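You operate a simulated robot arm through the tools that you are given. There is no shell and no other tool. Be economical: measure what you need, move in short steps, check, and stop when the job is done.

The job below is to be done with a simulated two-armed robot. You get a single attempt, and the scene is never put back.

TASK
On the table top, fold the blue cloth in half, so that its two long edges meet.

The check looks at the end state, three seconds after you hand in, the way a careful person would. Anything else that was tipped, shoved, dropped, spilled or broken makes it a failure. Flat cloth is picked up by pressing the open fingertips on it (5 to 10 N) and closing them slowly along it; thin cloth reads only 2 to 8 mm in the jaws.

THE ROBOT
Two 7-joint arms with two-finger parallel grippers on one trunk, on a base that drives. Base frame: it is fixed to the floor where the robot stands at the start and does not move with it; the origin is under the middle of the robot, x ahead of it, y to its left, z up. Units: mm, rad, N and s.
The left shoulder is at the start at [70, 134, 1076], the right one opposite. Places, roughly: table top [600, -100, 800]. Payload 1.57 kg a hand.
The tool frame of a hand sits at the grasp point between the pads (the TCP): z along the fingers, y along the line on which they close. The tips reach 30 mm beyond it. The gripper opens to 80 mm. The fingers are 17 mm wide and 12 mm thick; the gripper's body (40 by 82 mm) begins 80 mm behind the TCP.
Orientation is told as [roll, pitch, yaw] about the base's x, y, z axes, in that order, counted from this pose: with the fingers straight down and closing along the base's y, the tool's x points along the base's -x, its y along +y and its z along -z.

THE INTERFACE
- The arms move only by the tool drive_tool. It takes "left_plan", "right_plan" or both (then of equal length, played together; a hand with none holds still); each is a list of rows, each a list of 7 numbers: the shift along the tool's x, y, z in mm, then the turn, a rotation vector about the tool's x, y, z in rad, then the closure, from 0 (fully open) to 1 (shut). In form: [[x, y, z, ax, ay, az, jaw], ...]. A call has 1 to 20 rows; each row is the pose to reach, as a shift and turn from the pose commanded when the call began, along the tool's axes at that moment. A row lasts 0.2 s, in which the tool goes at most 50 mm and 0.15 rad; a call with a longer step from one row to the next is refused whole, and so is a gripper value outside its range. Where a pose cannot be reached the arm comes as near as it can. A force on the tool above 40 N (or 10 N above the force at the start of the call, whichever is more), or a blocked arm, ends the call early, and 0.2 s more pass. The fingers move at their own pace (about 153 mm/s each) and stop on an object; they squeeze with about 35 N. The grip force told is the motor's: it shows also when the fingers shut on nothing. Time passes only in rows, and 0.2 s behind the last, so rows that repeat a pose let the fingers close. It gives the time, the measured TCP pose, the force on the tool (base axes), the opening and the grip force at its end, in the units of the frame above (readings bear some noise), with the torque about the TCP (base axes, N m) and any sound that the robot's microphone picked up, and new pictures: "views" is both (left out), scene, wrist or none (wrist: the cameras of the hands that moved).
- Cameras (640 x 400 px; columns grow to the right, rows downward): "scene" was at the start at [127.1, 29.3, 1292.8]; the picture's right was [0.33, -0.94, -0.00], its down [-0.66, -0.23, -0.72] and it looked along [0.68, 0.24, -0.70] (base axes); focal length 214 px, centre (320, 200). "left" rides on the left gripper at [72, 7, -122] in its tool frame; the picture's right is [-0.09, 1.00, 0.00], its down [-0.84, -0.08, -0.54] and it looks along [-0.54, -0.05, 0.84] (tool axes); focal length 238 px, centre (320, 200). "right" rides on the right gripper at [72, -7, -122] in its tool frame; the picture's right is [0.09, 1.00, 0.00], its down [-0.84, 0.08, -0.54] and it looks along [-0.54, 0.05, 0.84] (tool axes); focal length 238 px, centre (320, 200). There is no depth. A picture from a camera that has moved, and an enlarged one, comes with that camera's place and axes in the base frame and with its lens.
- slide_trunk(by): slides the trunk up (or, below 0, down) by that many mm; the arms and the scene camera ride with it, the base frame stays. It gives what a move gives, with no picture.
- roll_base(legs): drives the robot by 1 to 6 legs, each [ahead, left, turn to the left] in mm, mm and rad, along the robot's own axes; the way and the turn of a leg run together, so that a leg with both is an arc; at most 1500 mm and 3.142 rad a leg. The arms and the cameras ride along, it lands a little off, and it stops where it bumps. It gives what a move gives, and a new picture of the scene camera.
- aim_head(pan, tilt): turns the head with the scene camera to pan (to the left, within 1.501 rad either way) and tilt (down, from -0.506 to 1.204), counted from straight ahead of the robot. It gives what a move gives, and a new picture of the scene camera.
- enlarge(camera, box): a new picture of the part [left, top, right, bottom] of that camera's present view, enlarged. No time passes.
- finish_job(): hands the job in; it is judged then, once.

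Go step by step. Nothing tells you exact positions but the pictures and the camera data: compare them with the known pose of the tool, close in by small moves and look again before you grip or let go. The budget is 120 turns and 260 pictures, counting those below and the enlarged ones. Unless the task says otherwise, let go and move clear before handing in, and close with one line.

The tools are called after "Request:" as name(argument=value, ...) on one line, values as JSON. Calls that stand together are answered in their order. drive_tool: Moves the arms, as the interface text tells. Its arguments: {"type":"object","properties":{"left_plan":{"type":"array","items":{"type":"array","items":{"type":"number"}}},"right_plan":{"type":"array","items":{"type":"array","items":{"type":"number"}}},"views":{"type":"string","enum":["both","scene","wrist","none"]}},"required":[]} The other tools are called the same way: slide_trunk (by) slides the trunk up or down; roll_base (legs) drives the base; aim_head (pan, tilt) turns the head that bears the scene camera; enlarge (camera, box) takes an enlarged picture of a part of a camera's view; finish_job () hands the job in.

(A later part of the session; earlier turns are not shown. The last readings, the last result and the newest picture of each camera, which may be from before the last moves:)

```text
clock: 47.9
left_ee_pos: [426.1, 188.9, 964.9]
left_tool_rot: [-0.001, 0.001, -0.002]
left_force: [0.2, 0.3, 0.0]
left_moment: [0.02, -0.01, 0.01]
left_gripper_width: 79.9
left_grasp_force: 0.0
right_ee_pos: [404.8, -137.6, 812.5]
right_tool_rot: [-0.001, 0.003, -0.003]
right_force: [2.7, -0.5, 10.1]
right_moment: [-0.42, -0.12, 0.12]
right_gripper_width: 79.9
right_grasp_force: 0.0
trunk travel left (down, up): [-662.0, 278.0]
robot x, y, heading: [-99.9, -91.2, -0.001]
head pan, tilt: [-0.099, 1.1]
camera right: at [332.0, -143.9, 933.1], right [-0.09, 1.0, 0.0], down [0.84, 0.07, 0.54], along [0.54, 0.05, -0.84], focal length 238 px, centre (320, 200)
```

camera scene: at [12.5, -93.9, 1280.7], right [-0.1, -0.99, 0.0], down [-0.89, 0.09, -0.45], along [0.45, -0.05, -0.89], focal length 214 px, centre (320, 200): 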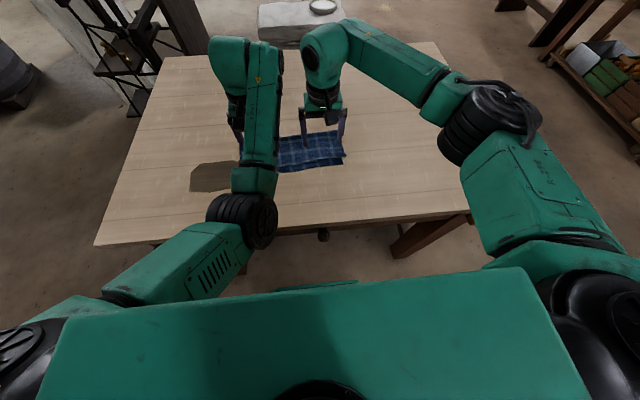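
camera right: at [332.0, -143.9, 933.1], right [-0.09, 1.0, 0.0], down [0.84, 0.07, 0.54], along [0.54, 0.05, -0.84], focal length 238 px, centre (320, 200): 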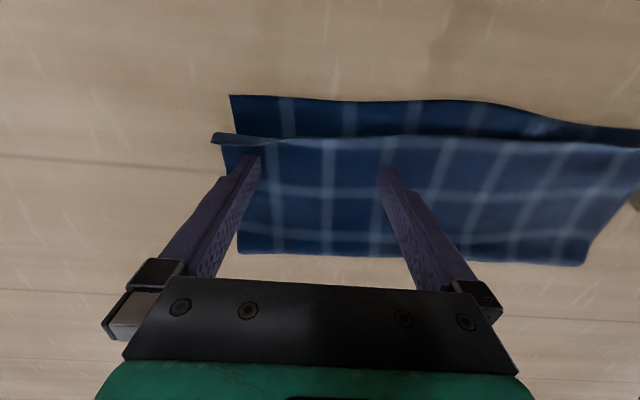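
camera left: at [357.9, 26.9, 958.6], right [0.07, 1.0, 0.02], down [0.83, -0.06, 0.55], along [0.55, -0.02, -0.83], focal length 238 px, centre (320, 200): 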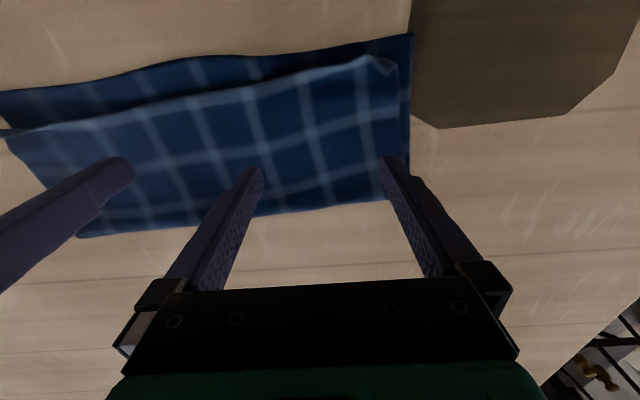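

The whole cloth slid along with the fingers, so the layers grip each other more than the table does. Instead I'll use the upper layer's right corner, which overhangs the lower one by about 10 mm: pinch only that tab, lift and re-lay it.

Request:
drive_tool(right_plan=[[0, 0, -30, 0, 0, 0, 0], [0, 0, -70, 0, 0, 0, 0], [0, -5, -90, 0, 0, 0.143, 0], [0, -10, -90, 0, 0, 0.286, 0], [0, -15, -90, 0, 0, 0.429, 0], [0, -20, -90, 0, 0, 0.571, 0], [0, -25, -90, 0, 0, 0.714, 0], [0, -30, -90, 0, 0, 0.857, 0], [0, -35, -90, 0, 0, 1.0, 0], [0, -40, -90, 0, 0, 1.143, 0], [0, -45, -90, 0, 0, 1.286, 0], [0, -50, -90, 0, 0, 1.429, 0], [5, -60, -90, 0, 0, 1.571, 0.3], [5, -60, -90, 0, 0, 1.571, 0.3]])

Request:
enlarge(camera="scene", box=[220, 110, 360, 190])

```text
clock: 50.9
left_ee_pos: [424.7, 188.4, 963.9]
left_tool_rot: [0.0, 0.002, 0.0]
left_force: [-1.6, 0.6, -0.1]
left_moment: [0.01, 0.0, -0.01]
left_gripper_width: 80.1
left_grasp_force: 0.2
right_ee_pos: [400.3, -199.0, 903.5]
right_tool_rot: [-0.002, -0.001, -1.575]
right_force: [0.1, -0.2, -0.5]
right_moment: [0.02, -0.01, 0.01]
right_gripper_width: 56.1
right_grasp_force: 0.2
trunk travel left (down, up): [-662.0, 278.0]
robot x, y, heading: [-100.7, -89.5, 0.001]
head pan, tilt: [-0.099, 1.1]
camera scene: at [12.7, -93.5, 1280.7], right [-0.1, -0.99, 0.0], down [-0.89, 0.09, -0.45], along [0.45, -0.05, -0.89], focal length 214 px, centre (320, 200)
camera right: at [393.0, -126.9, 1023.1], right [1.0, 0.09, 0.0], down [0.07, -0.84, 0.54], along [0.04, -0.54, -0.84], focal length 238 px, centre (320, 200)
```

scene: 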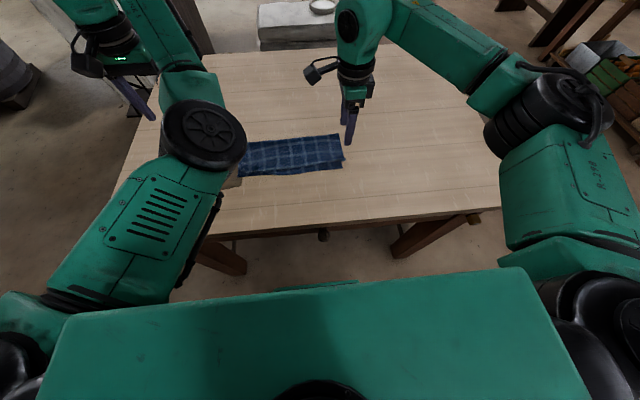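
right: 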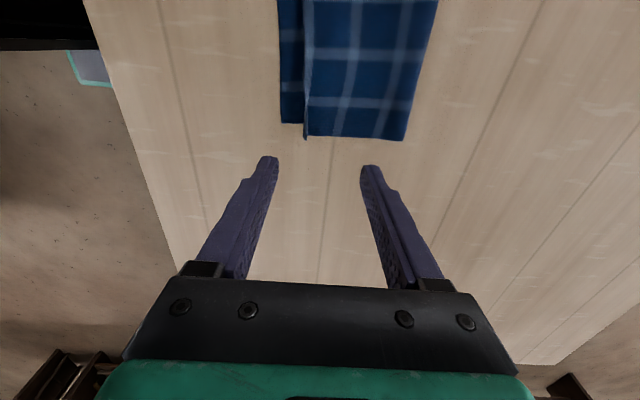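

```text
4.57 times, centred on (290, 150) of scene
camera zoom: at [12.7, -93.5, 1280.7], right [-0.1, -0.99, 0.0], down [-0.89, 0.09, -0.45], along [0.45, -0.05, -0.89], focal length 980 px, centre (457, 429)
```

zoom: 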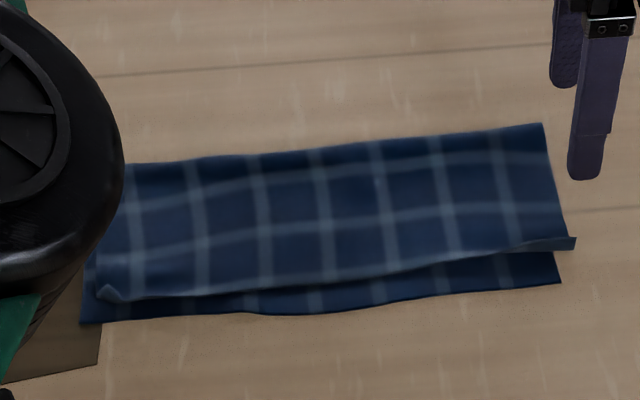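

Request:
drive_tool(right_plan=[[-5.5, -5, 20, 0, 0, 0, 0.625], [-5.5, -5, 50, 0, 0, 0, 0.625], [-5.5, -5, 75, 0, 0, 0, 0.625], [-5.5, -5, 83, 0, 0, 0, 0.625], [-5.5, -5, 83, 0, 0, 0, 0.625]], views="wrist")

Request:
enlarge(camera="right", box=[200, 60, 440, 260])

```text
clock: 52.1
left_ee_pos: [425.5, 188.9, 964.5]
left_tool_rot: [0.0, 0.003, -0.001]
left_force: [-0.2, -0.7, -0.1]
left_moment: [-0.01, -0.01, 0.03]
left_gripper_width: 79.8
left_grasp_force: 0.0
right_ee_pos: [394.8, -204.5, 818.8]
right_tool_rot: [-0.002, -0.002, -1.575]
right_force: [-0.4, 0.0, 0.7]
right_moment: [-0.02, -0.02, -0.03]
right_gripper_width: 30.0
right_grasp_force: 0.1
trunk travel left (down, up): [-662.0, 278.0]
robot x, y, heading: [-104.7, -92.1, 0.003]
head pan, tilt: [-0.099, 1.1]
camera right: at [387.1, -131.5, 939.3], right [1.0, 0.09, 0.0], down [0.08, -0.84, 0.54], along [0.05, -0.54, -0.84], focal length 238 px, centre (320, 200)
```

right: 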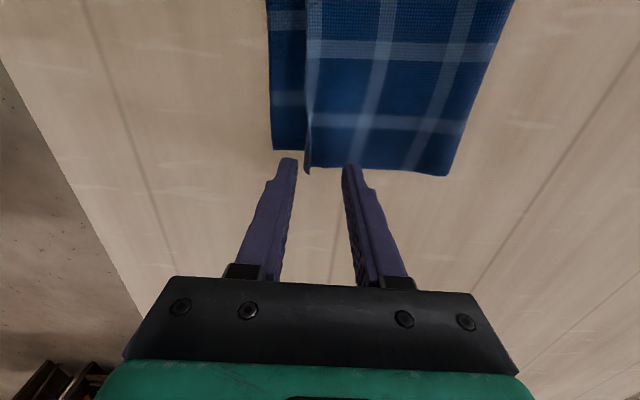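

```text
2.00 times, centred on (320, 160) of right
camera zoom: at [387.1, -131.5, 939.3], right [1.0, 0.09, 0.0], down [0.08, -0.84, 0.54], along [0.05, -0.54, -0.84], focal length 477 px, centre (320, 280)
```

zoom: 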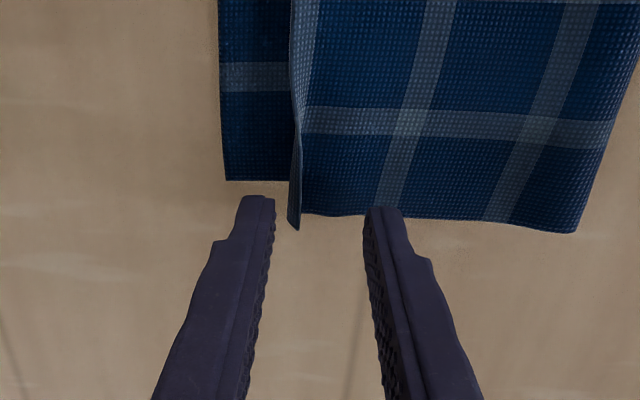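

Request:
drive_tool(right_plan=[[3, 0, 3, 0, 0, 0, 0.625], [3, 0, 6, 0, 0, 0, 0.625], [3, 0, 8, 0, 0, 0, 0.625], [3, 0, 8, 0, 0, 0, 0.67], [3, 0, 8, 0, 0, 0, 0.71], [3, 0, 8, 0, 0, 0, 0.75], [3, 0, 8, 0, 0, 0, 0.79], [3, 0, 8, 0, 0, 0, 0.83], [3, 0, 8, 0, 0, 0, 0.87], [3, 0, 8, 0, 0, 0, 0.91], [3, 0, 8, 0, 0, 0, 0.95], [3, 0, 8, 0, 0, 0, 1], [3, 0, 8, 0, 0, 0, 1], [3, 0, 3, 0, 0, 0, 1], [3, 0, -4, 0, 0, 0, 1], [3, -2, -12, 0, 0, 0, 1], [3, -2, -12, 0, 0, 0, 1]], views="wrist")

Request:
enlarge(camera="right", box=[200, 60, 440, 260])

Request:
enlarge(camera="scene", box=[220, 110, 360, 190])

```text
clock: 55.7
left_ee_pos: [426.7, 188.4, 963.9]
left_tool_rot: [-0.001, 0.001, -0.002]
left_force: [-1.3, -0.5, 0.2]
left_moment: [0.0, 0.0, -0.03]
left_gripper_width: 80.1
left_grasp_force: 0.1
right_ee_pos: [391.3, -202.2, 832.1]
right_tool_rot: [-0.001, -0.002, -1.575]
right_force: [-0.6, 0.2, 0.2]
right_moment: [0.04, 0.0, -0.03]
right_gripper_width: 3.1
right_grasp_force: 24.3
trunk travel left (down, up): [-662.0, 278.0]
robot x, y, heading: [-94.5, -89.4, -0.001]
head pan, tilt: [-0.099, 1.1]
camera right: at [386.3, -129.3, 951.6], right [1.0, 0.09, 0.0], down [0.08, -0.84, 0.54], along [0.05, -0.54, -0.84], focal length 238 px, centre (320, 200)
```

right: 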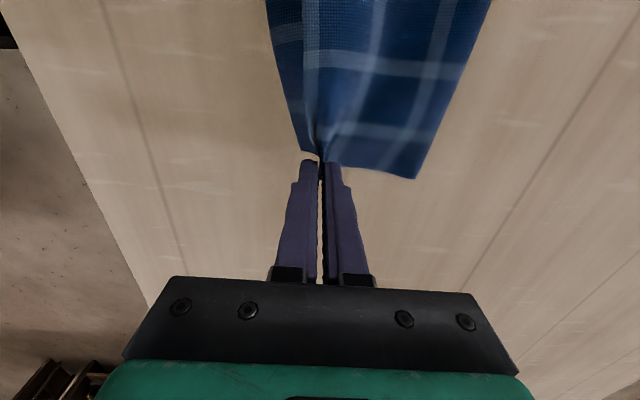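

```text
2.00 times, centred on (320, 160) of right
camera zoom: at [386.3, -129.3, 951.6], right [1.0, 0.09, 0.0], down [0.08, -0.84, 0.54], along [0.05, -0.54, -0.84], focal length 477 px, centre (320, 280)
```

zoom: 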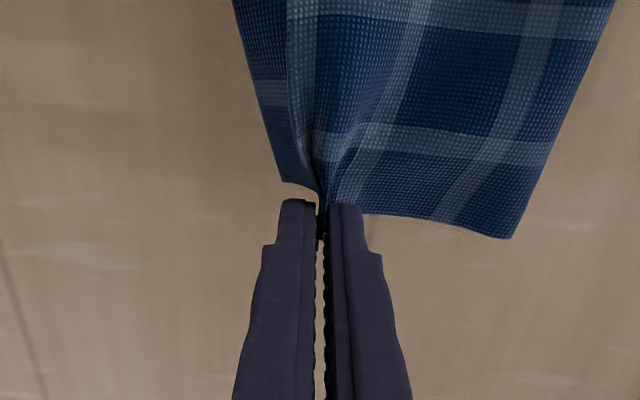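

```text
4.57 times, centred on (290, 150) of scene
camera zoom: at [12.7, -93.8, 1280.6], right [-0.1, -0.99, 0.0], down [-0.89, 0.09, -0.45], along [0.45, -0.05, -0.89], focal length 980 px, centre (457, 429)
```

zoom: 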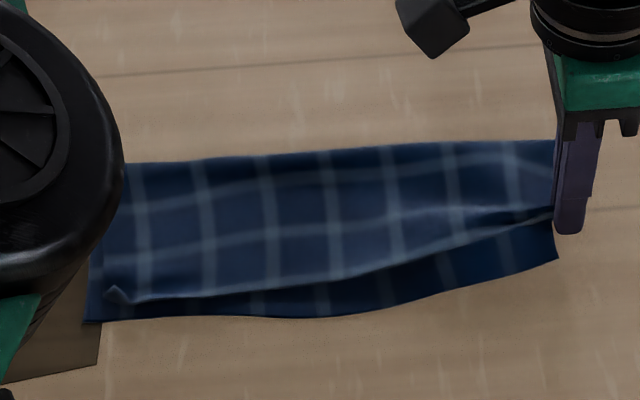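

Request:
drive_tool(right_plan=[[0, 0, -10, 0, 0, 0, 1], [0, 0, -20, 0, 0, 0, 1], [0, 0, -30, 0, 0, 0, 1], [0, 0, -30, 0, 0, 0, 1]], views="scene")

Request:
enlarge(camera="right", box=[200, 0, 480, 260])

Request:
enlarge(camera="scene", box=[220, 110, 360, 190])

```text
clock: 56.7
left_ee_pos: [425.8, 189.0, 964.2]
left_tool_rot: [-0.001, 0.003, -0.004]
left_force: [0.1, -0.4, 1.0]
left_moment: [-0.04, 0.0, 0.0]
left_gripper_width: 80.0
left_grasp_force: 0.0
right_ee_pos: [392.7, -202.0, 860.2]
right_tool_rot: [-0.003, -0.002, -1.575]
right_force: [0.7, 0.0, -0.5]
right_moment: [0.02, 0.0, 0.02]
right_gripper_width: 2.8
right_grasp_force: 24.4
trunk travel left (down, up): [-662.0, 278.0]
robot x, y, heading: [-98.1, -86.2, -0.001]
head pan, tilt: [-0.099, 1.1]
camera scene: at [12.6, -93.8, 1280.7], right [-0.1, -0.99, 0.0], down [-0.89, 0.09, -0.45], along [0.45, -0.05, -0.89], focal length 214 px, centre (320, 200)
```

scene: 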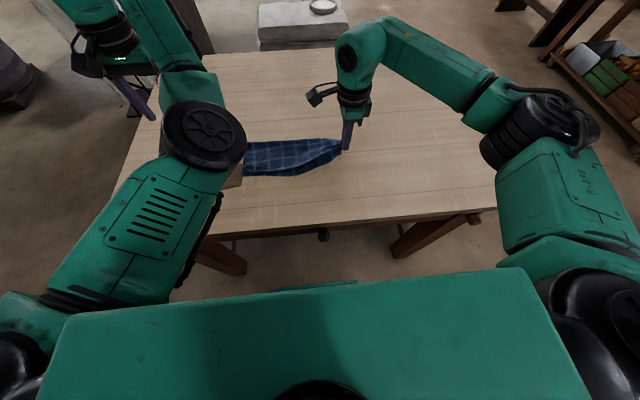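

```text
1.54 times, centred on (340, 130) of right
camera zoom: at [385.7, -129.1, 981.2], right [1.0, 0.09, 0.0], down [0.08, -0.84, 0.54], along [0.05, -0.54, -0.84], focal length 367 px, centre (289, 308)
```

zoom: 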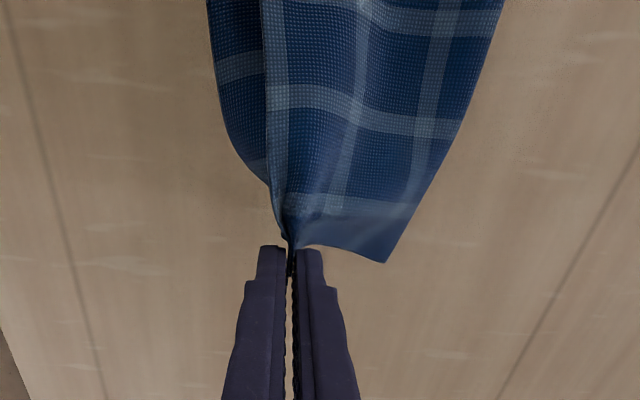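

```text
4.57 times, centred on (290, 150) of scene
camera zoom: at [12.6, -93.8, 1280.7], right [-0.1, -0.99, 0.0], down [-0.89, 0.09, -0.45], along [0.45, -0.05, -0.89], focal length 980 px, centre (457, 429)
```

zoom: 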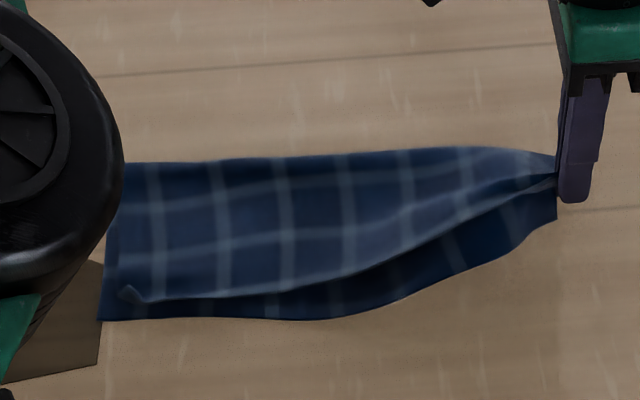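

It caught both layers. I'll set it back down, release and look again.

Request:
drive_tool(right_plan=[[0, 0, 12, 0, 0, 0, 1], [0, 1, 25, 0, 0, 0, 1], [0, 2, 36, 0, 0, 0, 1], [0, 2, 42, 0, 0, 0, 1], [0, 2, 42, 0, 0, 0, 0.9], [0, 2, 42, 0, 0, 0, 0.8], [0, 2, 42, 0, 0, 0, 0.6], [0, 2, 42, 0, 0, 0, 0.6], [0, 2, 20, 0, 0, 0, 0.6], [-25, 2, -20, 0, 0, 0, 0.6], [-40, 2, -40, 0, 0, 0, 0.6], [-40, 2, -40, 0, 0, 0, 0.6]])

Request:
enlarge(camera="right", box=[200, 0, 480, 200])

Request:
enlarge(camera="scene", box=[220, 110, 360, 190])

```text
clock: 59.3
left_ee_pos: [426.1, 187.9, 964.1]
left_tool_rot: [-0.001, 0.001, -0.001]
left_force: [0.5, -0.5, -0.5]
left_moment: [-0.03, 0.0, 0.02]
left_gripper_width: 80.4
left_grasp_force: 0.1
right_ee_pos: [394.3, -240.8, 900.2]
right_tool_rot: [-0.003, -0.001, -1.575]
right_force: [-0.9, -0.1, -0.4]
right_moment: [-0.01, 0.01, 0.02]
right_gripper_width: 31.7
right_grasp_force: 0.0
trunk travel left (down, up): [-662.0, 278.0]
robot x, y, heading: [-100.2, -90.0, 0.0]
head pan, tilt: [-0.099, 1.1]
camera scene: at [12.7, -93.6, 1280.6], right [-0.1, -0.99, 0.0], down [-0.89, 0.09, -0.45], along [0.45, -0.05, -0.89], focal length 214 px, centre (320, 200)
camera right: at [388.0, -168.4, 1021.4], right [1.0, 0.09, 0.0], down [0.08, -0.84, 0.54], along [0.05, -0.54, -0.84], focal length 238 px, centre (320, 200)
```

scene: 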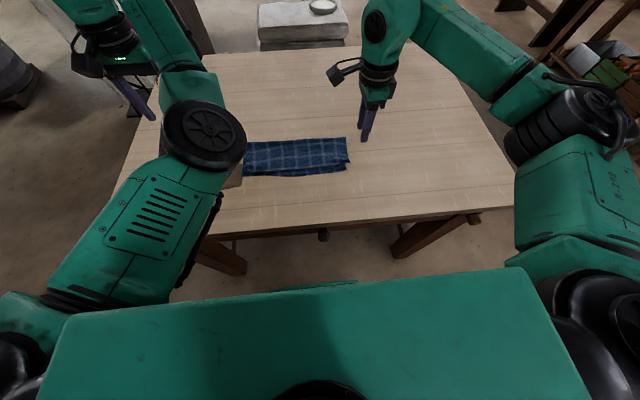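
right: 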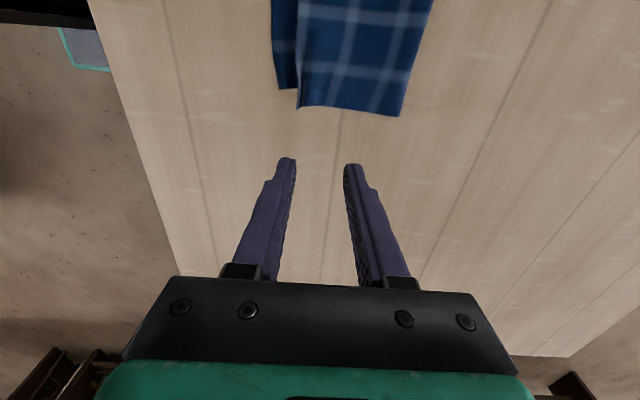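

```text
2.00 times, centred on (340, 100) of right
camera zoom: at [388.0, -168.4, 1021.4], right [1.0, 0.09, 0.0], down [0.08, -0.84, 0.54], along [0.05, -0.54, -0.84], focal length 477 px, centre (280, 400)
```

zoom: 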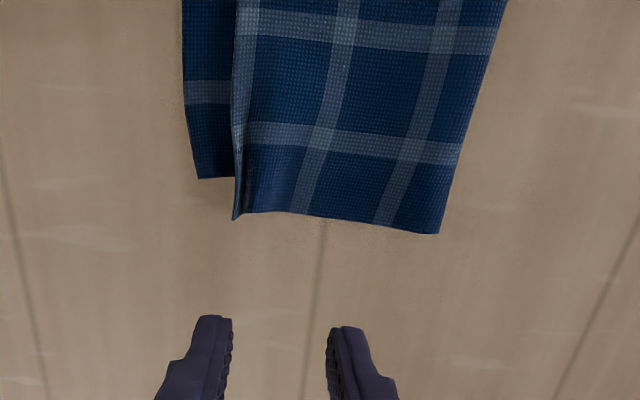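

```text
4.57 times, centred on (290, 150) of scene
camera zoom: at [12.7, -93.6, 1280.6], right [-0.1, -0.99, 0.0], down [-0.89, 0.09, -0.45], along [0.45, -0.05, -0.89], focal length 980 px, centre (457, 429)
```

zoom: 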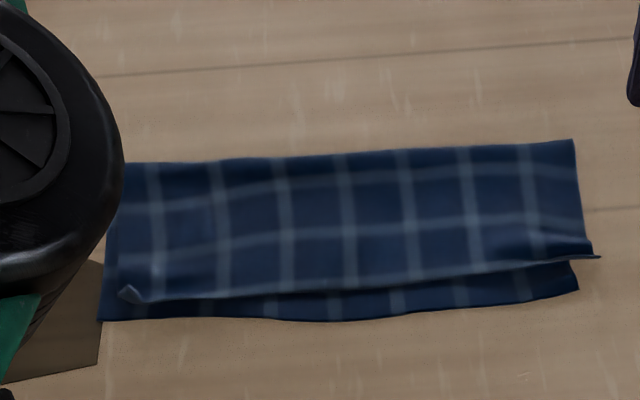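

Both layers are back down and the upper corner overhangs by about 14 mm. I'll retry the pinch, keeping the fingers strictly outside the lower layer.

Request:
drive_tool(right_plan=[[5, -5, 15, 0, 0, 0, 0.7], [12, -10, 40, 0, 0, 0, 0.7], [20.8, -14, 65, 0, 0, 0, 0.7], [20.8, -14, 80, 0, 0, 0, 0.7], [20.8, -14, 80, 0, 0, 0, 0.7]], views="none")

Request:
enlarge(camera="right", box=[200, 60, 440, 260])

```text
clock: 60.5
left_ee_pos: [426.2, 188.9, 963.8]
left_tool_rot: [0.0, 0.001, -0.004]
left_force: [0.2, 0.0, 0.0]
left_moment: [0.0, 0.02, -0.01]
left_gripper_width: 80.0
left_grasp_force: 0.0
right_ee_pos: [379.6, -219.1, 819.6]
right_tool_rot: [-0.001, 0.0, -1.574]
right_force: [0.2, 0.0, -0.1]
right_moment: [0.02, 0.01, 0.03]
right_gripper_width: 24.0
right_grasp_force: 0.0
trunk travel left (down, up): [-662.0, 278.0]
robot x, y, heading: [-103.5, -92.9, -0.004]
head pan, tilt: [-0.099, 1.1]
```

```text
2.00 times, centred on (320, 160) of right
camera zoom: at [373.8, -146.5, 940.6], right [1.0, 0.09, 0.0], down [0.08, -0.84, 0.54], along [0.05, -0.54, -0.84], focal length 477 px, centre (320, 280)
```

zoom: 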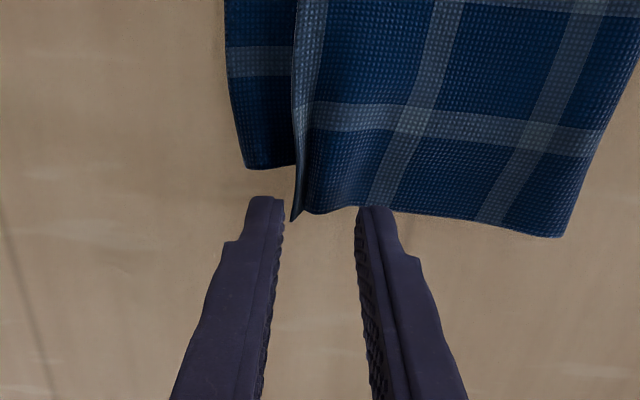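

Request:
drive_tool(right_plan=[[1, 0, 3, 0, 0, 0, 0.7], [1, 0, 6, 0, 0, 0, 0.7], [1, 0, 8, 0, 0, 0, 0.7], [1, 0, 8, 0, 0, 0, 0.74], [1, 0, 8, 0, 0, 0, 0.78], [1, 0, 8, 0, 0, 0, 0.82], [1, 0, 8, 0, 0, 0, 0.86], [1, 0, 8, 0, 0, 0, 0.9], [1, 0, 8, 0, 0, 0, 0.94], [1, 0, 8, 0, 0, 0, 1], [1, 0, 8, 0, 0, 0, 1], [1, 0, 3, 0, 0, 0, 1], [1, 0, -5, 0, 0, 0, 1], [1, -2, -15, 0, 0, 0, 1], [1, -2, -25, 0, 0, 0, 1], [1, -2, -25, 0, 0, 0, 1]], views="none")

Request:
enlarge(camera="right", box=[200, 0, 480, 260])

Request:
enlarge(camera="scene", box=[220, 110, 360, 190])

```text
clock: 63.9
left_ee_pos: [426.3, 188.4, 964.1]
left_tool_rot: [0.001, 0.002, -0.003]
left_force: [0.3, 0.8, 0.7]
left_moment: [0.03, -0.02, 0.02]
left_gripper_width: 80.2
left_grasp_force: 0.1
right_ee_pos: [378.6, -217.7, 845.8]
right_tool_rot: [-0.001, 0.0, -1.573]
right_force: [0.1, 0.0, 0.5]
right_moment: [0.03, 0.0, -0.03]
right_gripper_width: 2.4
right_grasp_force: 24.2
trunk travel left (down, up): [-662.0, 278.0]
robot x, y, heading: [-99.2, -89.4, -0.002]
head pan, tilt: [-0.099, 1.1]
```

```text
1.54 times, centred on (340, 130) of right
camera zoom: at [372.0, -145.7, 966.6], right [1.0, 0.09, 0.0], down [0.08, -0.84, 0.54], along [0.05, -0.54, -0.84], focal length 367 px, centre (289, 308)
```

zoom: 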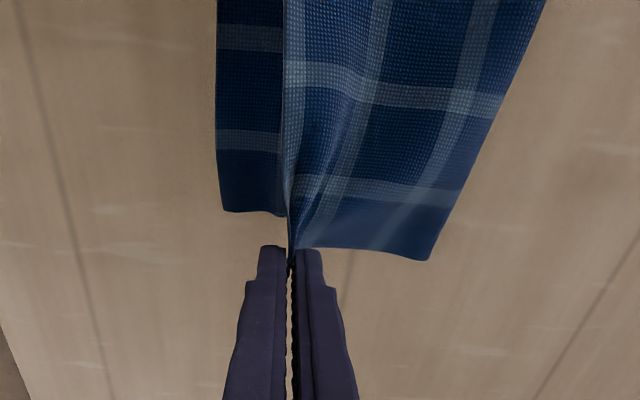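

```text
4.57 times, centred on (290, 150) of scene
camera zoom: at [12.6, -93.9, 1280.7], right [-0.1, -0.99, 0.0], down [-0.89, 0.09, -0.45], along [0.45, -0.05, -0.89], focal length 980 px, centre (457, 429)
```

zoom: 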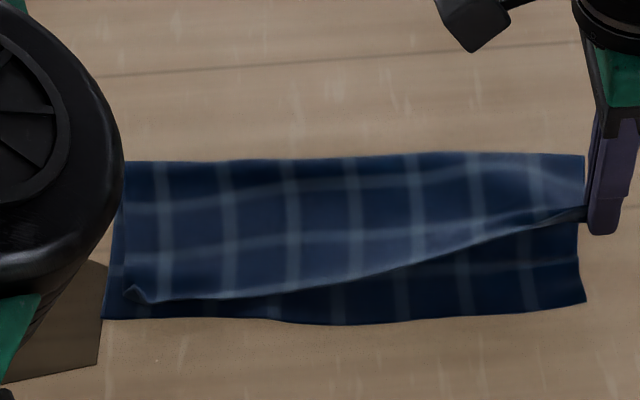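

Now only the upper layer is held. I'll lift it, tilt the fingers forward and carry its corner over the lower corner at about (345,-208).

Request:
drive_tool(right_plan=[[2, -3, -15, -0.1, 0, 0, 1], [4, -7, -28, -0.2, 0, 0, 1], [5, -12, -34, -0.3, 0, 0, 1], [6, -18, -34, -0.4, 0, 0, 1], [8, -25, -26, -0.53, 0, 0, 1], [10, -31, -12, -0.66, 0, 0, 1], [10, -36, 5, -0.8, 0, 0, 1], [10, -40, 18, -0.8, 0, 0, 1], [10, -41, 30, -0.8, 0, 0, 1], [10, -41, 30, -0.8, 0, 0, 1]], views="none")

Request:
enlarge(camera="right", box=[180, 0, 460, 260])

Request:
enlarge(camera="scene", box=[220, 110, 360, 190])

```text
clock: 66.1
left_ee_pos: [426.5, 189.2, 964.1]
left_tool_rot: [-0.001, 0.003, -0.002]
left_force: [-0.2, -1.7, 0.1]
left_moment: [0.0, 0.0, 0.04]
left_gripper_width: 80.1
left_grasp_force: 0.0
right_ee_pos: [336.3, -209.8, 815.2]
right_tool_rot: [0.799, 0.001, -1.574]
right_force: [0.3, 0.0, 0.3]
right_moment: [0.03, 0.03, 0.04]
right_gripper_width: 2.6
right_grasp_force: 23.9
trunk travel left (down, up): [-662.0, 278.0]
robot x, y, heading: [-99.7, -90.4, -0.001]
head pan, tilt: [-0.099, 1.1]
```

```text
1.54 times, centred on (320, 130) of right
camera zoom: at [244.7, -137.9, 894.2], right [0.69, 0.09, 0.71], down [-0.34, -0.84, 0.43], along [0.64, -0.54, -0.55], focal length 367 px, centre (320, 308)
```

zoom: 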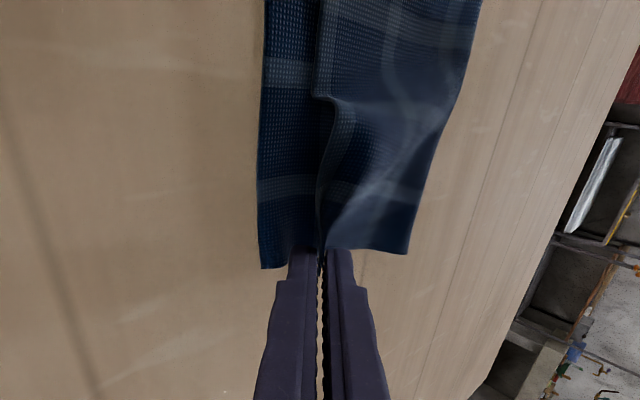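

```text
4.57 times, centred on (290, 150) of scene
camera zoom: at [12.4, -93.8, 1280.7], right [-0.1, -0.99, 0.0], down [-0.89, 0.09, -0.45], along [0.45, -0.05, -0.89], focal length 980 px, centre (457, 429)
```

zoom: 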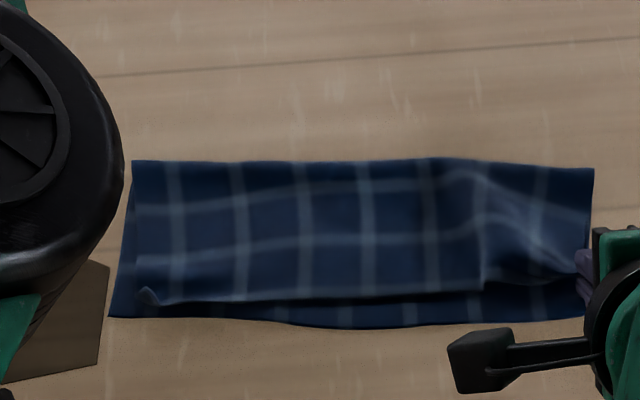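

Request:
drive_tool(right_plan=[[-2, -2, -4, 0, 0, 0, 1], [-3, -4, -8, 0, 0, 0, 1], [-5, -8.3, -12.8, 0, 0, 0, 1], [-5, -8.3, -12.8, 0, 0, 0, 1]], views="none")

Request:
enlarge(camera="right", box=[180, 0, 460, 260])

Request:
enlarge(camera="scene", box=[220, 110, 360, 190])

```text
clock: 67.1
left_ee_pos: [425.1, 188.9, 964.4]
left_tool_rot: [0.001, 0.002, -0.001]
left_force: [0.3, 0.5, -0.6]
left_moment: [0.0, 0.02, -0.01]
left_gripper_width: 80.1
left_grasp_force: 0.0
right_ee_pos: [321.4, -214.9, 817.7]
right_tool_rot: [0.798, -0.001, -1.574]
right_force: [-0.2, 0.4, 0.2]
right_moment: [0.04, 0.04, 0.02]
right_gripper_width: 2.4
right_grasp_force: 24.1
trunk travel left (down, up): [-662.0, 278.0]
robot x, y, heading: [-102.5, -90.6, 0.003]
head pan, tilt: [-0.099, 1.1]
```

```text
1.54 times, centred on (320, 130) of right
camera zoom: at [229.7, -141.5, 897.8], right [0.7, 0.09, 0.71], down [-0.34, -0.84, 0.43], along [0.63, -0.54, -0.55], focal length 367 px, centre (320, 308)
```

zoom: 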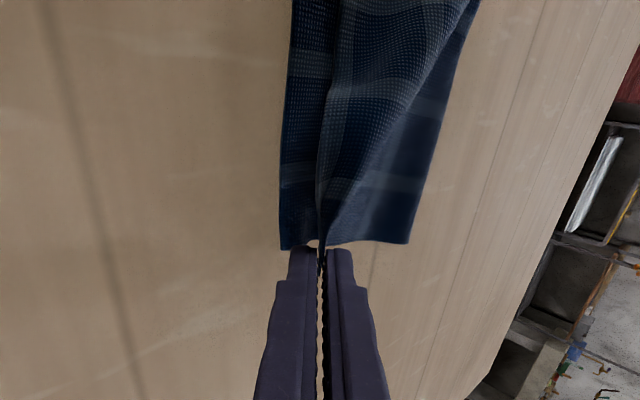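

```text
4.57 times, centred on (290, 150) of scene
camera zoom: at [12.6, -93.8, 1280.7], right [-0.1, -0.99, 0.0], down [-0.89, 0.09, -0.45], along [0.45, -0.05, -0.89], focal length 980 px, centre (457, 429)
```

zoom: 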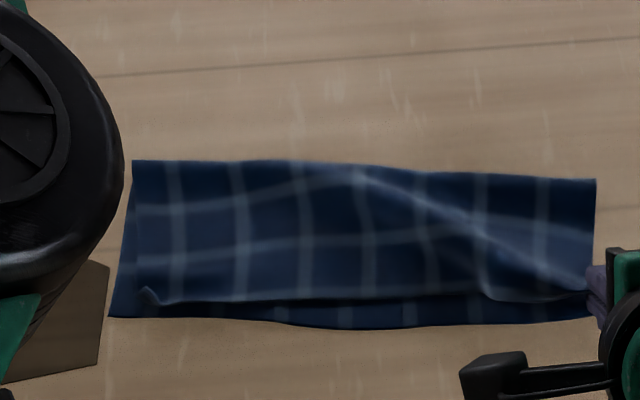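

The upper edge now nearly meets the lower. I'll open the jaw and withdraw by rolling the base back.

Request:
drive_tool(right_plan=[[0, 1, -1, 0, 0, 0, 0.95], [0, 3, -2, 0, 0, 0, 0.88], [0, 4, -3, 0, 0, 0, 0.8], [0, 4, -3, 0, 0, 0, 0.78], [0, 4, -3, 0, 0, 0, 0.78]], views="none")

Request:
roll_base(legs=[[-80, 0, 0]])

Request:
enlarge(camera="right", box=[180, 0, 500, 260])

Request:
enlarge(camera="scene", box=[220, 90, 360, 170])

```text
clock: 68.3
left_ee_pos: [426.8, 187.7, 964.7]
left_tool_rot: [-0.001, 0.002, 0.0]
left_force: [0.1, -0.2, 1.2]
left_moment: [-0.01, 0.0, -0.02]
left_gripper_width: 80.1
left_grasp_force: 0.1
right_ee_pos: [322.3, -214.5, 823.5]
right_tool_rot: [0.797, -0.002, -1.575]
right_force: [-0.2, -0.3, -0.1]
right_moment: [-0.01, 0.01, -0.01]
right_gripper_width: 17.4
right_grasp_force: 0.0
trunk travel left (down, up): [-662.0, 278.0]
robot x, y, heading: [-100.5, -87.8, -0.0]
head pan, tilt: [-0.099, 1.1]
```

```text
clock: 69.3
left_ee_pos: [346.2, 189.2, 964.1]
left_tool_rot: [-0.002, 0.003, 0.0]
left_force: [0.0, 0.0, 0.0]
left_moment: [-0.01, -0.02, -0.04]
left_gripper_width: 80.1
left_grasp_force: 0.1
right_ee_pos: [243.0, -214.5, 822.9]
right_tool_rot: [0.798, 0.0, -1.575]
right_force: [0.5, 0.2, -0.1]
right_moment: [0.02, 0.0, 0.0]
right_gripper_width: 17.7
right_grasp_force: 0.1
trunk travel left (down, up): [-662.0, 278.0]
robot x, y, heading: [-181.4, -90.3, 0.001]
head pan, tilt: [-0.099, 1.1]
camera scene: at [-67.2, -93.6, 1280.7], right [-0.1, -0.99, 0.0], down [-0.89, 0.09, -0.45], along [0.45, -0.05, -0.89], focal length 214 px, centre (320, 200)
```

scene: 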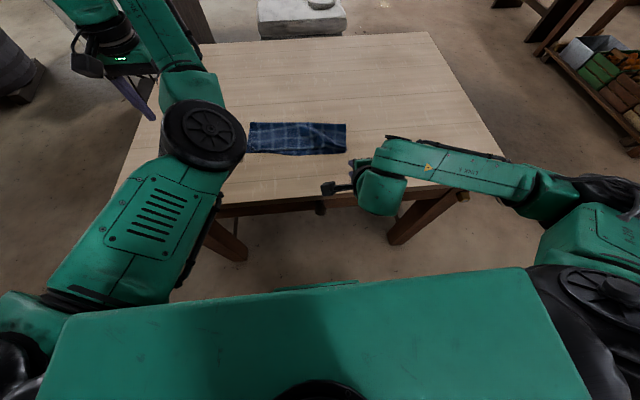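

```text
1.54 times, centred on (340, 130) of right
camera zoom: at [151.1, -141.5, 902.5], right [0.7, 0.09, 0.71], down [-0.34, -0.83, 0.43], along [0.63, -0.54, -0.55], focal length 367 px, centre (289, 308)
```

zoom: 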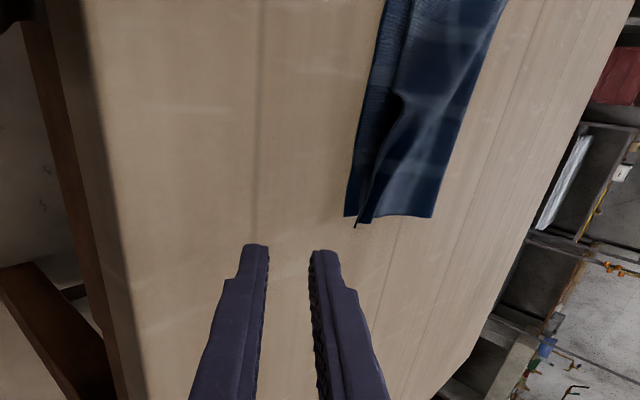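

```text
4.57 times, centred on (290, 130) of scene
camera zoom: at [-67.2, -93.6, 1280.7], right [-0.1, -0.99, 0.0], down [-0.89, 0.09, -0.45], along [0.45, -0.05, -0.89], focal length 980 px, centre (457, 520)
```

zoom: 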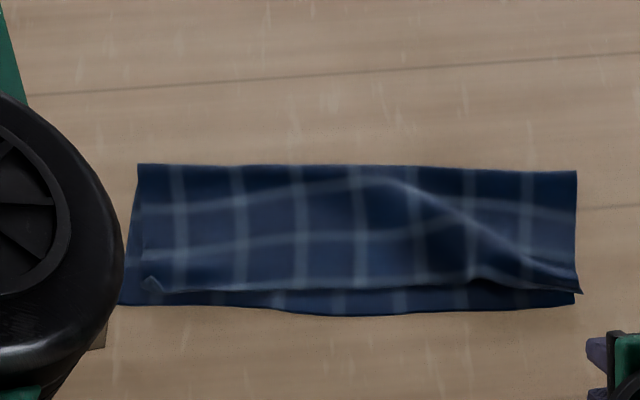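

Much better: the edges are now within about 10–13 mm, with a diagonal wrinkle and the left upper corner inset by about 12 mm with a small raised curl. I'll bring the left hand over, with the base farther back in its comfortable range, to inspect that corner.

Request:
drive_tool(left_plan=[[-2, -8, 0, 0, 0, 0.143, 0], [-4, -16, 0, 0, 0, 0.286, 0], [-6, -24, 0, 0, 0, 0.429, 0], [-8, -32, 0, 0, 0, 0.571, 0], [-10, -40, 5, 0, 0, 0.714, 0], [-12, -48, 10, 0, 0, 0.857, 0], [-15, -56, 20, 0, 0, 1.0, 0], [-18, -64, 25, 0, 0, 1.143, 0], [-20, -70, 30, 0, 0, 1.286, 0], [-22, -76, 35, 0, 0, 1.429, 0.3], [-24, -80, 40, 0, 0, 1.571, 0.5], [-24, -80, 40, 0, 0, 1.571, 0.5]])

Request:
enlarge(camera="left", box=[180, 60, 480, 260])

Request:
enlarge(camera="scene", box=[220, 90, 360, 170])

```text
clock: 72.0
left_ee_pos: [374.1, 109.5, 922.0]
left_tool_rot: [-0.002, 0.0, -1.575]
left_force: [-0.4, 0.3, -0.2]
left_moment: [-0.02, -0.01, -0.03]
left_gripper_width: 39.8
left_grasp_force: 0.1
left hand out of reach, approached as far as the arm can: row 4, 5, 6, 7, 8, 9, 10, 11, 12
right_ee_pos: [242.7, -213.6, 823.5]
right_tool_rot: [0.798, 0.001, -1.573]
right_force: [0.0, 0.3, 0.2]
right_moment: [-0.02, -0.01, -0.01]
right_gripper_width: 17.5
right_grasp_force: 0.0
trunk travel left (down, up): [-662.0, 278.0]
robot x, y, heading: [-180.0, -88.0, -0.003]
head pan, tilt: [-0.099, 1.1]
camera scene: at [-67.2, -93.6, 1280.7], right [-0.1, -0.99, 0.0], down [-0.89, 0.09, -0.45], along [0.45, -0.05, -0.89], focal length 214 px, centre (320, 200)
camera left: at [381.5, 182.2, 1043.6], right [1.0, -0.1, 0.0], down [-0.08, -0.84, 0.54], along [-0.05, -0.54, -0.84], focal length 238 px, centre (320, 200)
```

scene: 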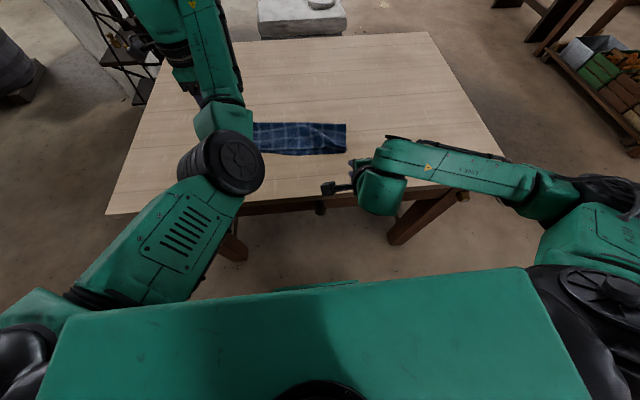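
left: 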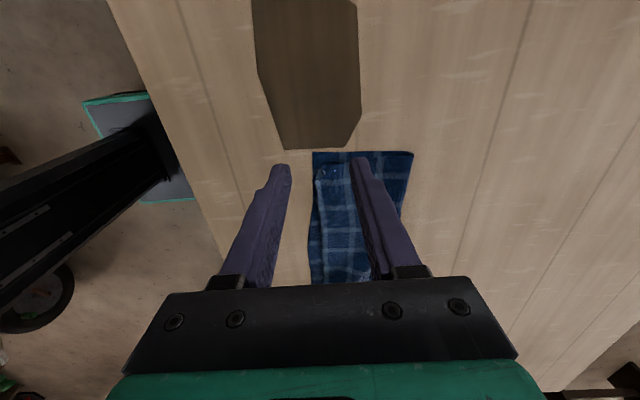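

```text
2.00 times, centred on (330, 160) of left
camera zoom: at [381.5, 182.2, 1043.6], right [1.0, -0.1, 0.0], down [-0.08, -0.84, 0.54], along [-0.05, -0.54, -0.84], focal length 477 px, centre (300, 280)
```

zoom: 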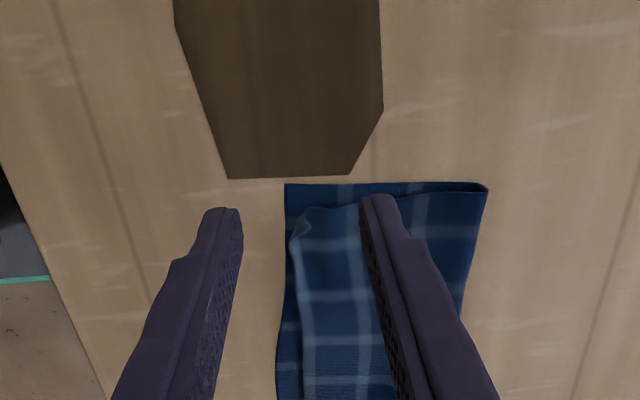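

```text
4.57 times, centred on (290, 130) of scene
camera zoom: at [-67.2, -93.6, 1280.7], right [-0.1, -0.99, 0.0], down [-0.89, 0.09, -0.45], along [0.45, -0.05, -0.89], focal length 980 px, centre (457, 520)
```

zoom: 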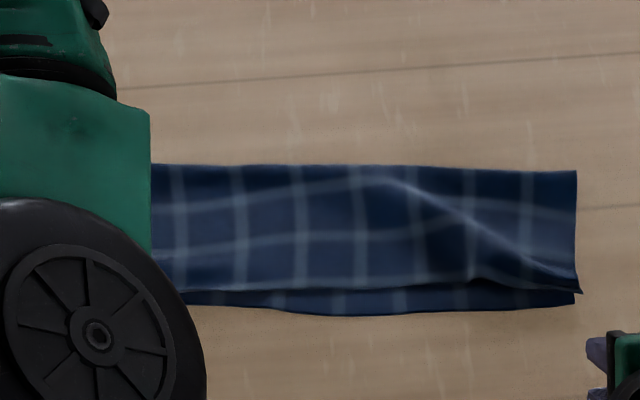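

The left corner looks close: about 6 mm in x and 14 mm in y. There is slack in a ridge on the right side, so I'll smooth it with the right hand by pressing lightly across the ridge and spreading the fingers along x, pushing slack toward both the fold and the near edge.

Request:
drive_tool(left_plan=[[0, 0, -10, 0, 0, 0, 0.5], [10, 0, -20, 0, 0, 0, 0.5], [20, 0, -30, 0, 0, 0, 0.5], [30, 0, -40, 0, 0, 0, 0.5], [40, 0, -40, 0, 0, 0, 0.5], [50, 0, -40, 0, 0, 0, 0.5], [50, 0, -40, 0, 0, 0, 0.5], [50, 0, -40, 0, 0, 0, 0.5]], right_plan=[[0, 14, -10, 0.12, 0, 0, 0.8], [0, 28, -13, 0.24, 0, 0, 0.8], [0, 42, -13, 0.36, 0, 0, 0.8], [0, 56, -13, 0.48, 0, 0, 0.8], [0, 70, -13, 0.6, 0, 0, 0.8], [0, 85, -13, 0.7, 0, 0, 0.8], [0, 99, -13, 0.8, 0, 0, 0.8], [0, 99, -13, 0.8, 0, 0, 0.8]], views="none")

```text
clock: 73.8
left_ee_pos: [375.4, 160.1, 964.4]
left_tool_rot: [-0.001, 0.001, -1.572]
left_force: [0.8, 0.0, -0.4]
left_moment: [-0.01, -0.03, -0.04]
left_gripper_width: 40.2
left_grasp_force: 0.0
right_ee_pos: [303.0, -216.9, 904.0]
right_tool_rot: [-0.002, -0.001, -1.575]
right_force: [0.6, -0.5, -0.7]
right_moment: [0.01, -0.02, 0.0]
right_gripper_width: 16.0
right_grasp_force: 0.0
trunk travel left (down, up): [-662.0, 278.0]
robot x, y, heading: [-177.2, -89.1, 0.0]
head pan, tilt: [-0.099, 1.1]
```

Request:
drive_tool(right_plan=[[15, 20, 0, 0, 0, 0, 0.8], [30, 42, 0, 0, 0, 0, 0.8], [48, 66, 5, 0, 0, 0, 0.8], [67, 92, 20, 0, 0, 0, 0.8], [67, 92, 50, 0, 0, 0, 0.8], [67, 92, 75, 0, 0, 0, 0.8], [67, 92, 84, 0, 0, 0, 0.8], [67, 92, 84, 0, 0, 0, 0.8]], views="wrist")

Request:
drive_tool(right_plan=[[0, 0, 4, 0, 0, 0, 0.8], [0, 0, 8, 0, 0, 0, 0.8], [0, 0, 8, 0, 0, 0, 0.7], [0, 0, 8, 0, 0, 0, 0.6], [0, 0, 8, 0, 0, 0, 0.5], [0, 0, 8, 0, 0, 0, 0.4], [0, 0, 8, 0, 0, 0, 0.3], [0, 0, 8, 0, 0, 0, 0.2], [0, 0, 8, 0, 0, 0, 0.1], [0, 0, 8, 0, 0, 0, 0.1], [0, 0, -20, 0, 0, 0, 0.1], [0, 0, -60, 0, 0, 0, 0.3], [0, 0, -60, 0, 0, 0, 0.8]], views="wrist")

Request:
enlarge(camera="scene", box=[220, 90, 360, 170])

```text
clock: 75.5
left_ee_pos: [374.1, 158.7, 964.2]
left_tool_rot: [-0.001, 0.0, -1.573]
left_force: [0.4, -0.5, -0.1]
left_moment: [0.0, 0.04, -0.03]
left_gripper_width: 39.9
left_grasp_force: 0.1
right_ee_pos: [393.4, -149.1, 819.3]
right_tool_rot: [-0.002, 0.001, -1.572]
right_force: [0.3, -0.5, -0.4]
right_moment: [0.03, 0.03, -0.01]
right_gripper_width: 16.1
right_grasp_force: 0.0
trunk travel left (down, up): [-662.0, 278.0]
robot x, y, heading: [-181.4, -88.5, -0.004]
head pan, tilt: [-0.099, 1.1]
camera right: at [388.3, -75.7, 940.0], right [1.0, 0.09, 0.0], down [0.07, -0.84, 0.54], along [0.05, -0.54, -0.84], focal length 238 px, centre (320, 200)
```

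right: 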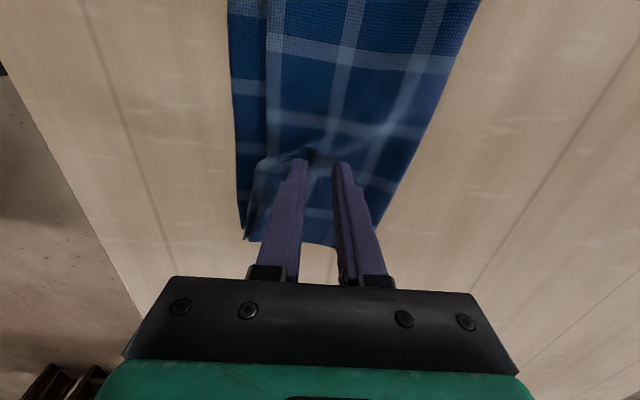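

```text
clock: 78.3
left_ee_pos: [374.6, 159.7, 963.2]
left_tool_rot: [0.0, 0.001, -1.572]
left_force: [-0.3, -0.7, -0.4]
left_moment: [0.03, 0.02, 0.0]
left_gripper_width: 40.0
left_grasp_force: 0.0
right_ee_pos: [395.8, -149.1, 879.0]
right_tool_rot: [-0.002, -0.003, -1.577]
right_force: [-0.3, 1.0, -0.1]
right_moment: [-0.01, -0.03, 0.0]
right_gripper_width: 16.1
right_grasp_force: 0.0
trunk travel left (down, up): [-662.0, 278.0]
robot x, y, heading: [-179.7, -90.2, -0.006]
head pan, tilt: [-0.099, 1.1]
camera right: at [389.0, -75.9, 999.8], right [1.0, 0.09, 0.0], down [0.08, -0.84, 0.54], along [0.04, -0.54, -0.84], focal length 238 px, centre (320, 200)
```

right: 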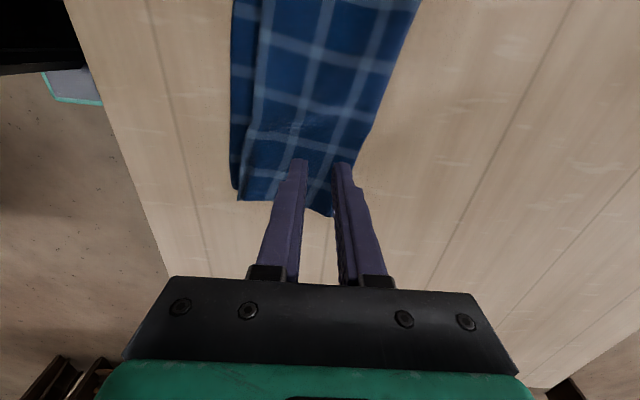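

```text
4.57 times, centred on (290, 130) of scene
camera zoom: at [-66.4, -93.8, 1280.6], right [-0.1, -0.99, 0.0], down [-0.89, 0.09, -0.45], along [0.45, -0.05, -0.89], focal length 980 px, centre (457, 520)
```

zoom: 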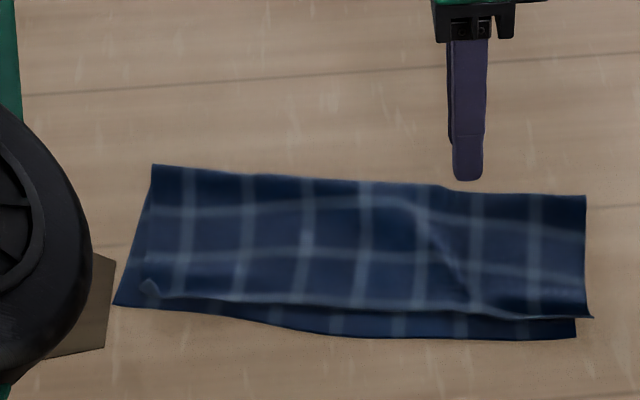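

Smoothing reduced the wrinkle but moved both layers together; the upper layer is still offset by about 12 mm in x and 15–20 mm in y at the left. I'll take a close look at the raised ear at the upper-left corner with the left hand, which could be pinched without touching the lower layer.

Request:
drive_tool(left_plan=[[-25, -2, 10, 0, 0, 0, 0.5], [-50, -4, 25, 0, 0, 0, 0.5], [-75, -6, 45, 0, 0, 0, 0.5], [-100, -7, 70, 0, 0, 0, 0.5], [-102, -7, 100, 0, 0, 0, 0.5], [-102, -7, 120, 0, 0, 0, 0.5], [-102, -7, 120, 0, 0, 0, 0.5]], views="wrist")

Request:
enlarge(camera="left", box=[220, 80, 460, 260])

```text
clock: 80.0
left_ee_pos: [368.2, 59.1, 842.5]
left_tool_rot: [-0.003, 0.0, -1.572]
left_force: [-0.9, 0.4, -1.4]
left_moment: [0.0, 0.0, 0.03]
left_gripper_width: 39.8
left_grasp_force: 0.0
left hand out of reach, approached as far as the arm can: row 2, 3, 4
right_ee_pos: [395.0, -149.0, 878.6]
right_tool_rot: [-0.002, -0.001, -1.574]
right_force: [-0.8, 0.2, -0.1]
right_moment: [-0.01, 0.0, 0.02]
right_gripper_width: 16.0
right_grasp_force: 0.1
trunk travel left (down, up): [-662.0, 278.0]
robot x, y, heading: [-183.6, -87.1, -0.002]
head pan, tilt: [-0.099, 1.1]
camera left: at [375.2, 130.9, 963.4], right [1.0, -0.09, 0.0], down [-0.08, -0.84, 0.54], along [-0.05, -0.54, -0.84], focal length 238 px, centre (320, 200)
```

left: 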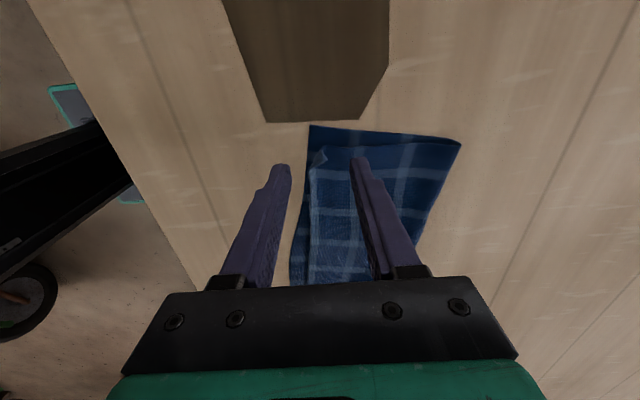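

```text
2.22 times, centred on (340, 170) of left
camera zoom: at [375.2, 130.9, 963.4], right [1.0, -0.09, 0.0], down [-0.08, -0.84, 0.54], along [-0.05, -0.54, -0.84], focal length 530 px, centre (276, 267)
```

zoom: 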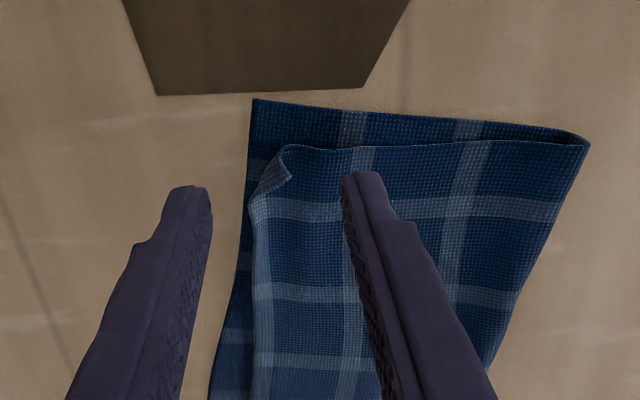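

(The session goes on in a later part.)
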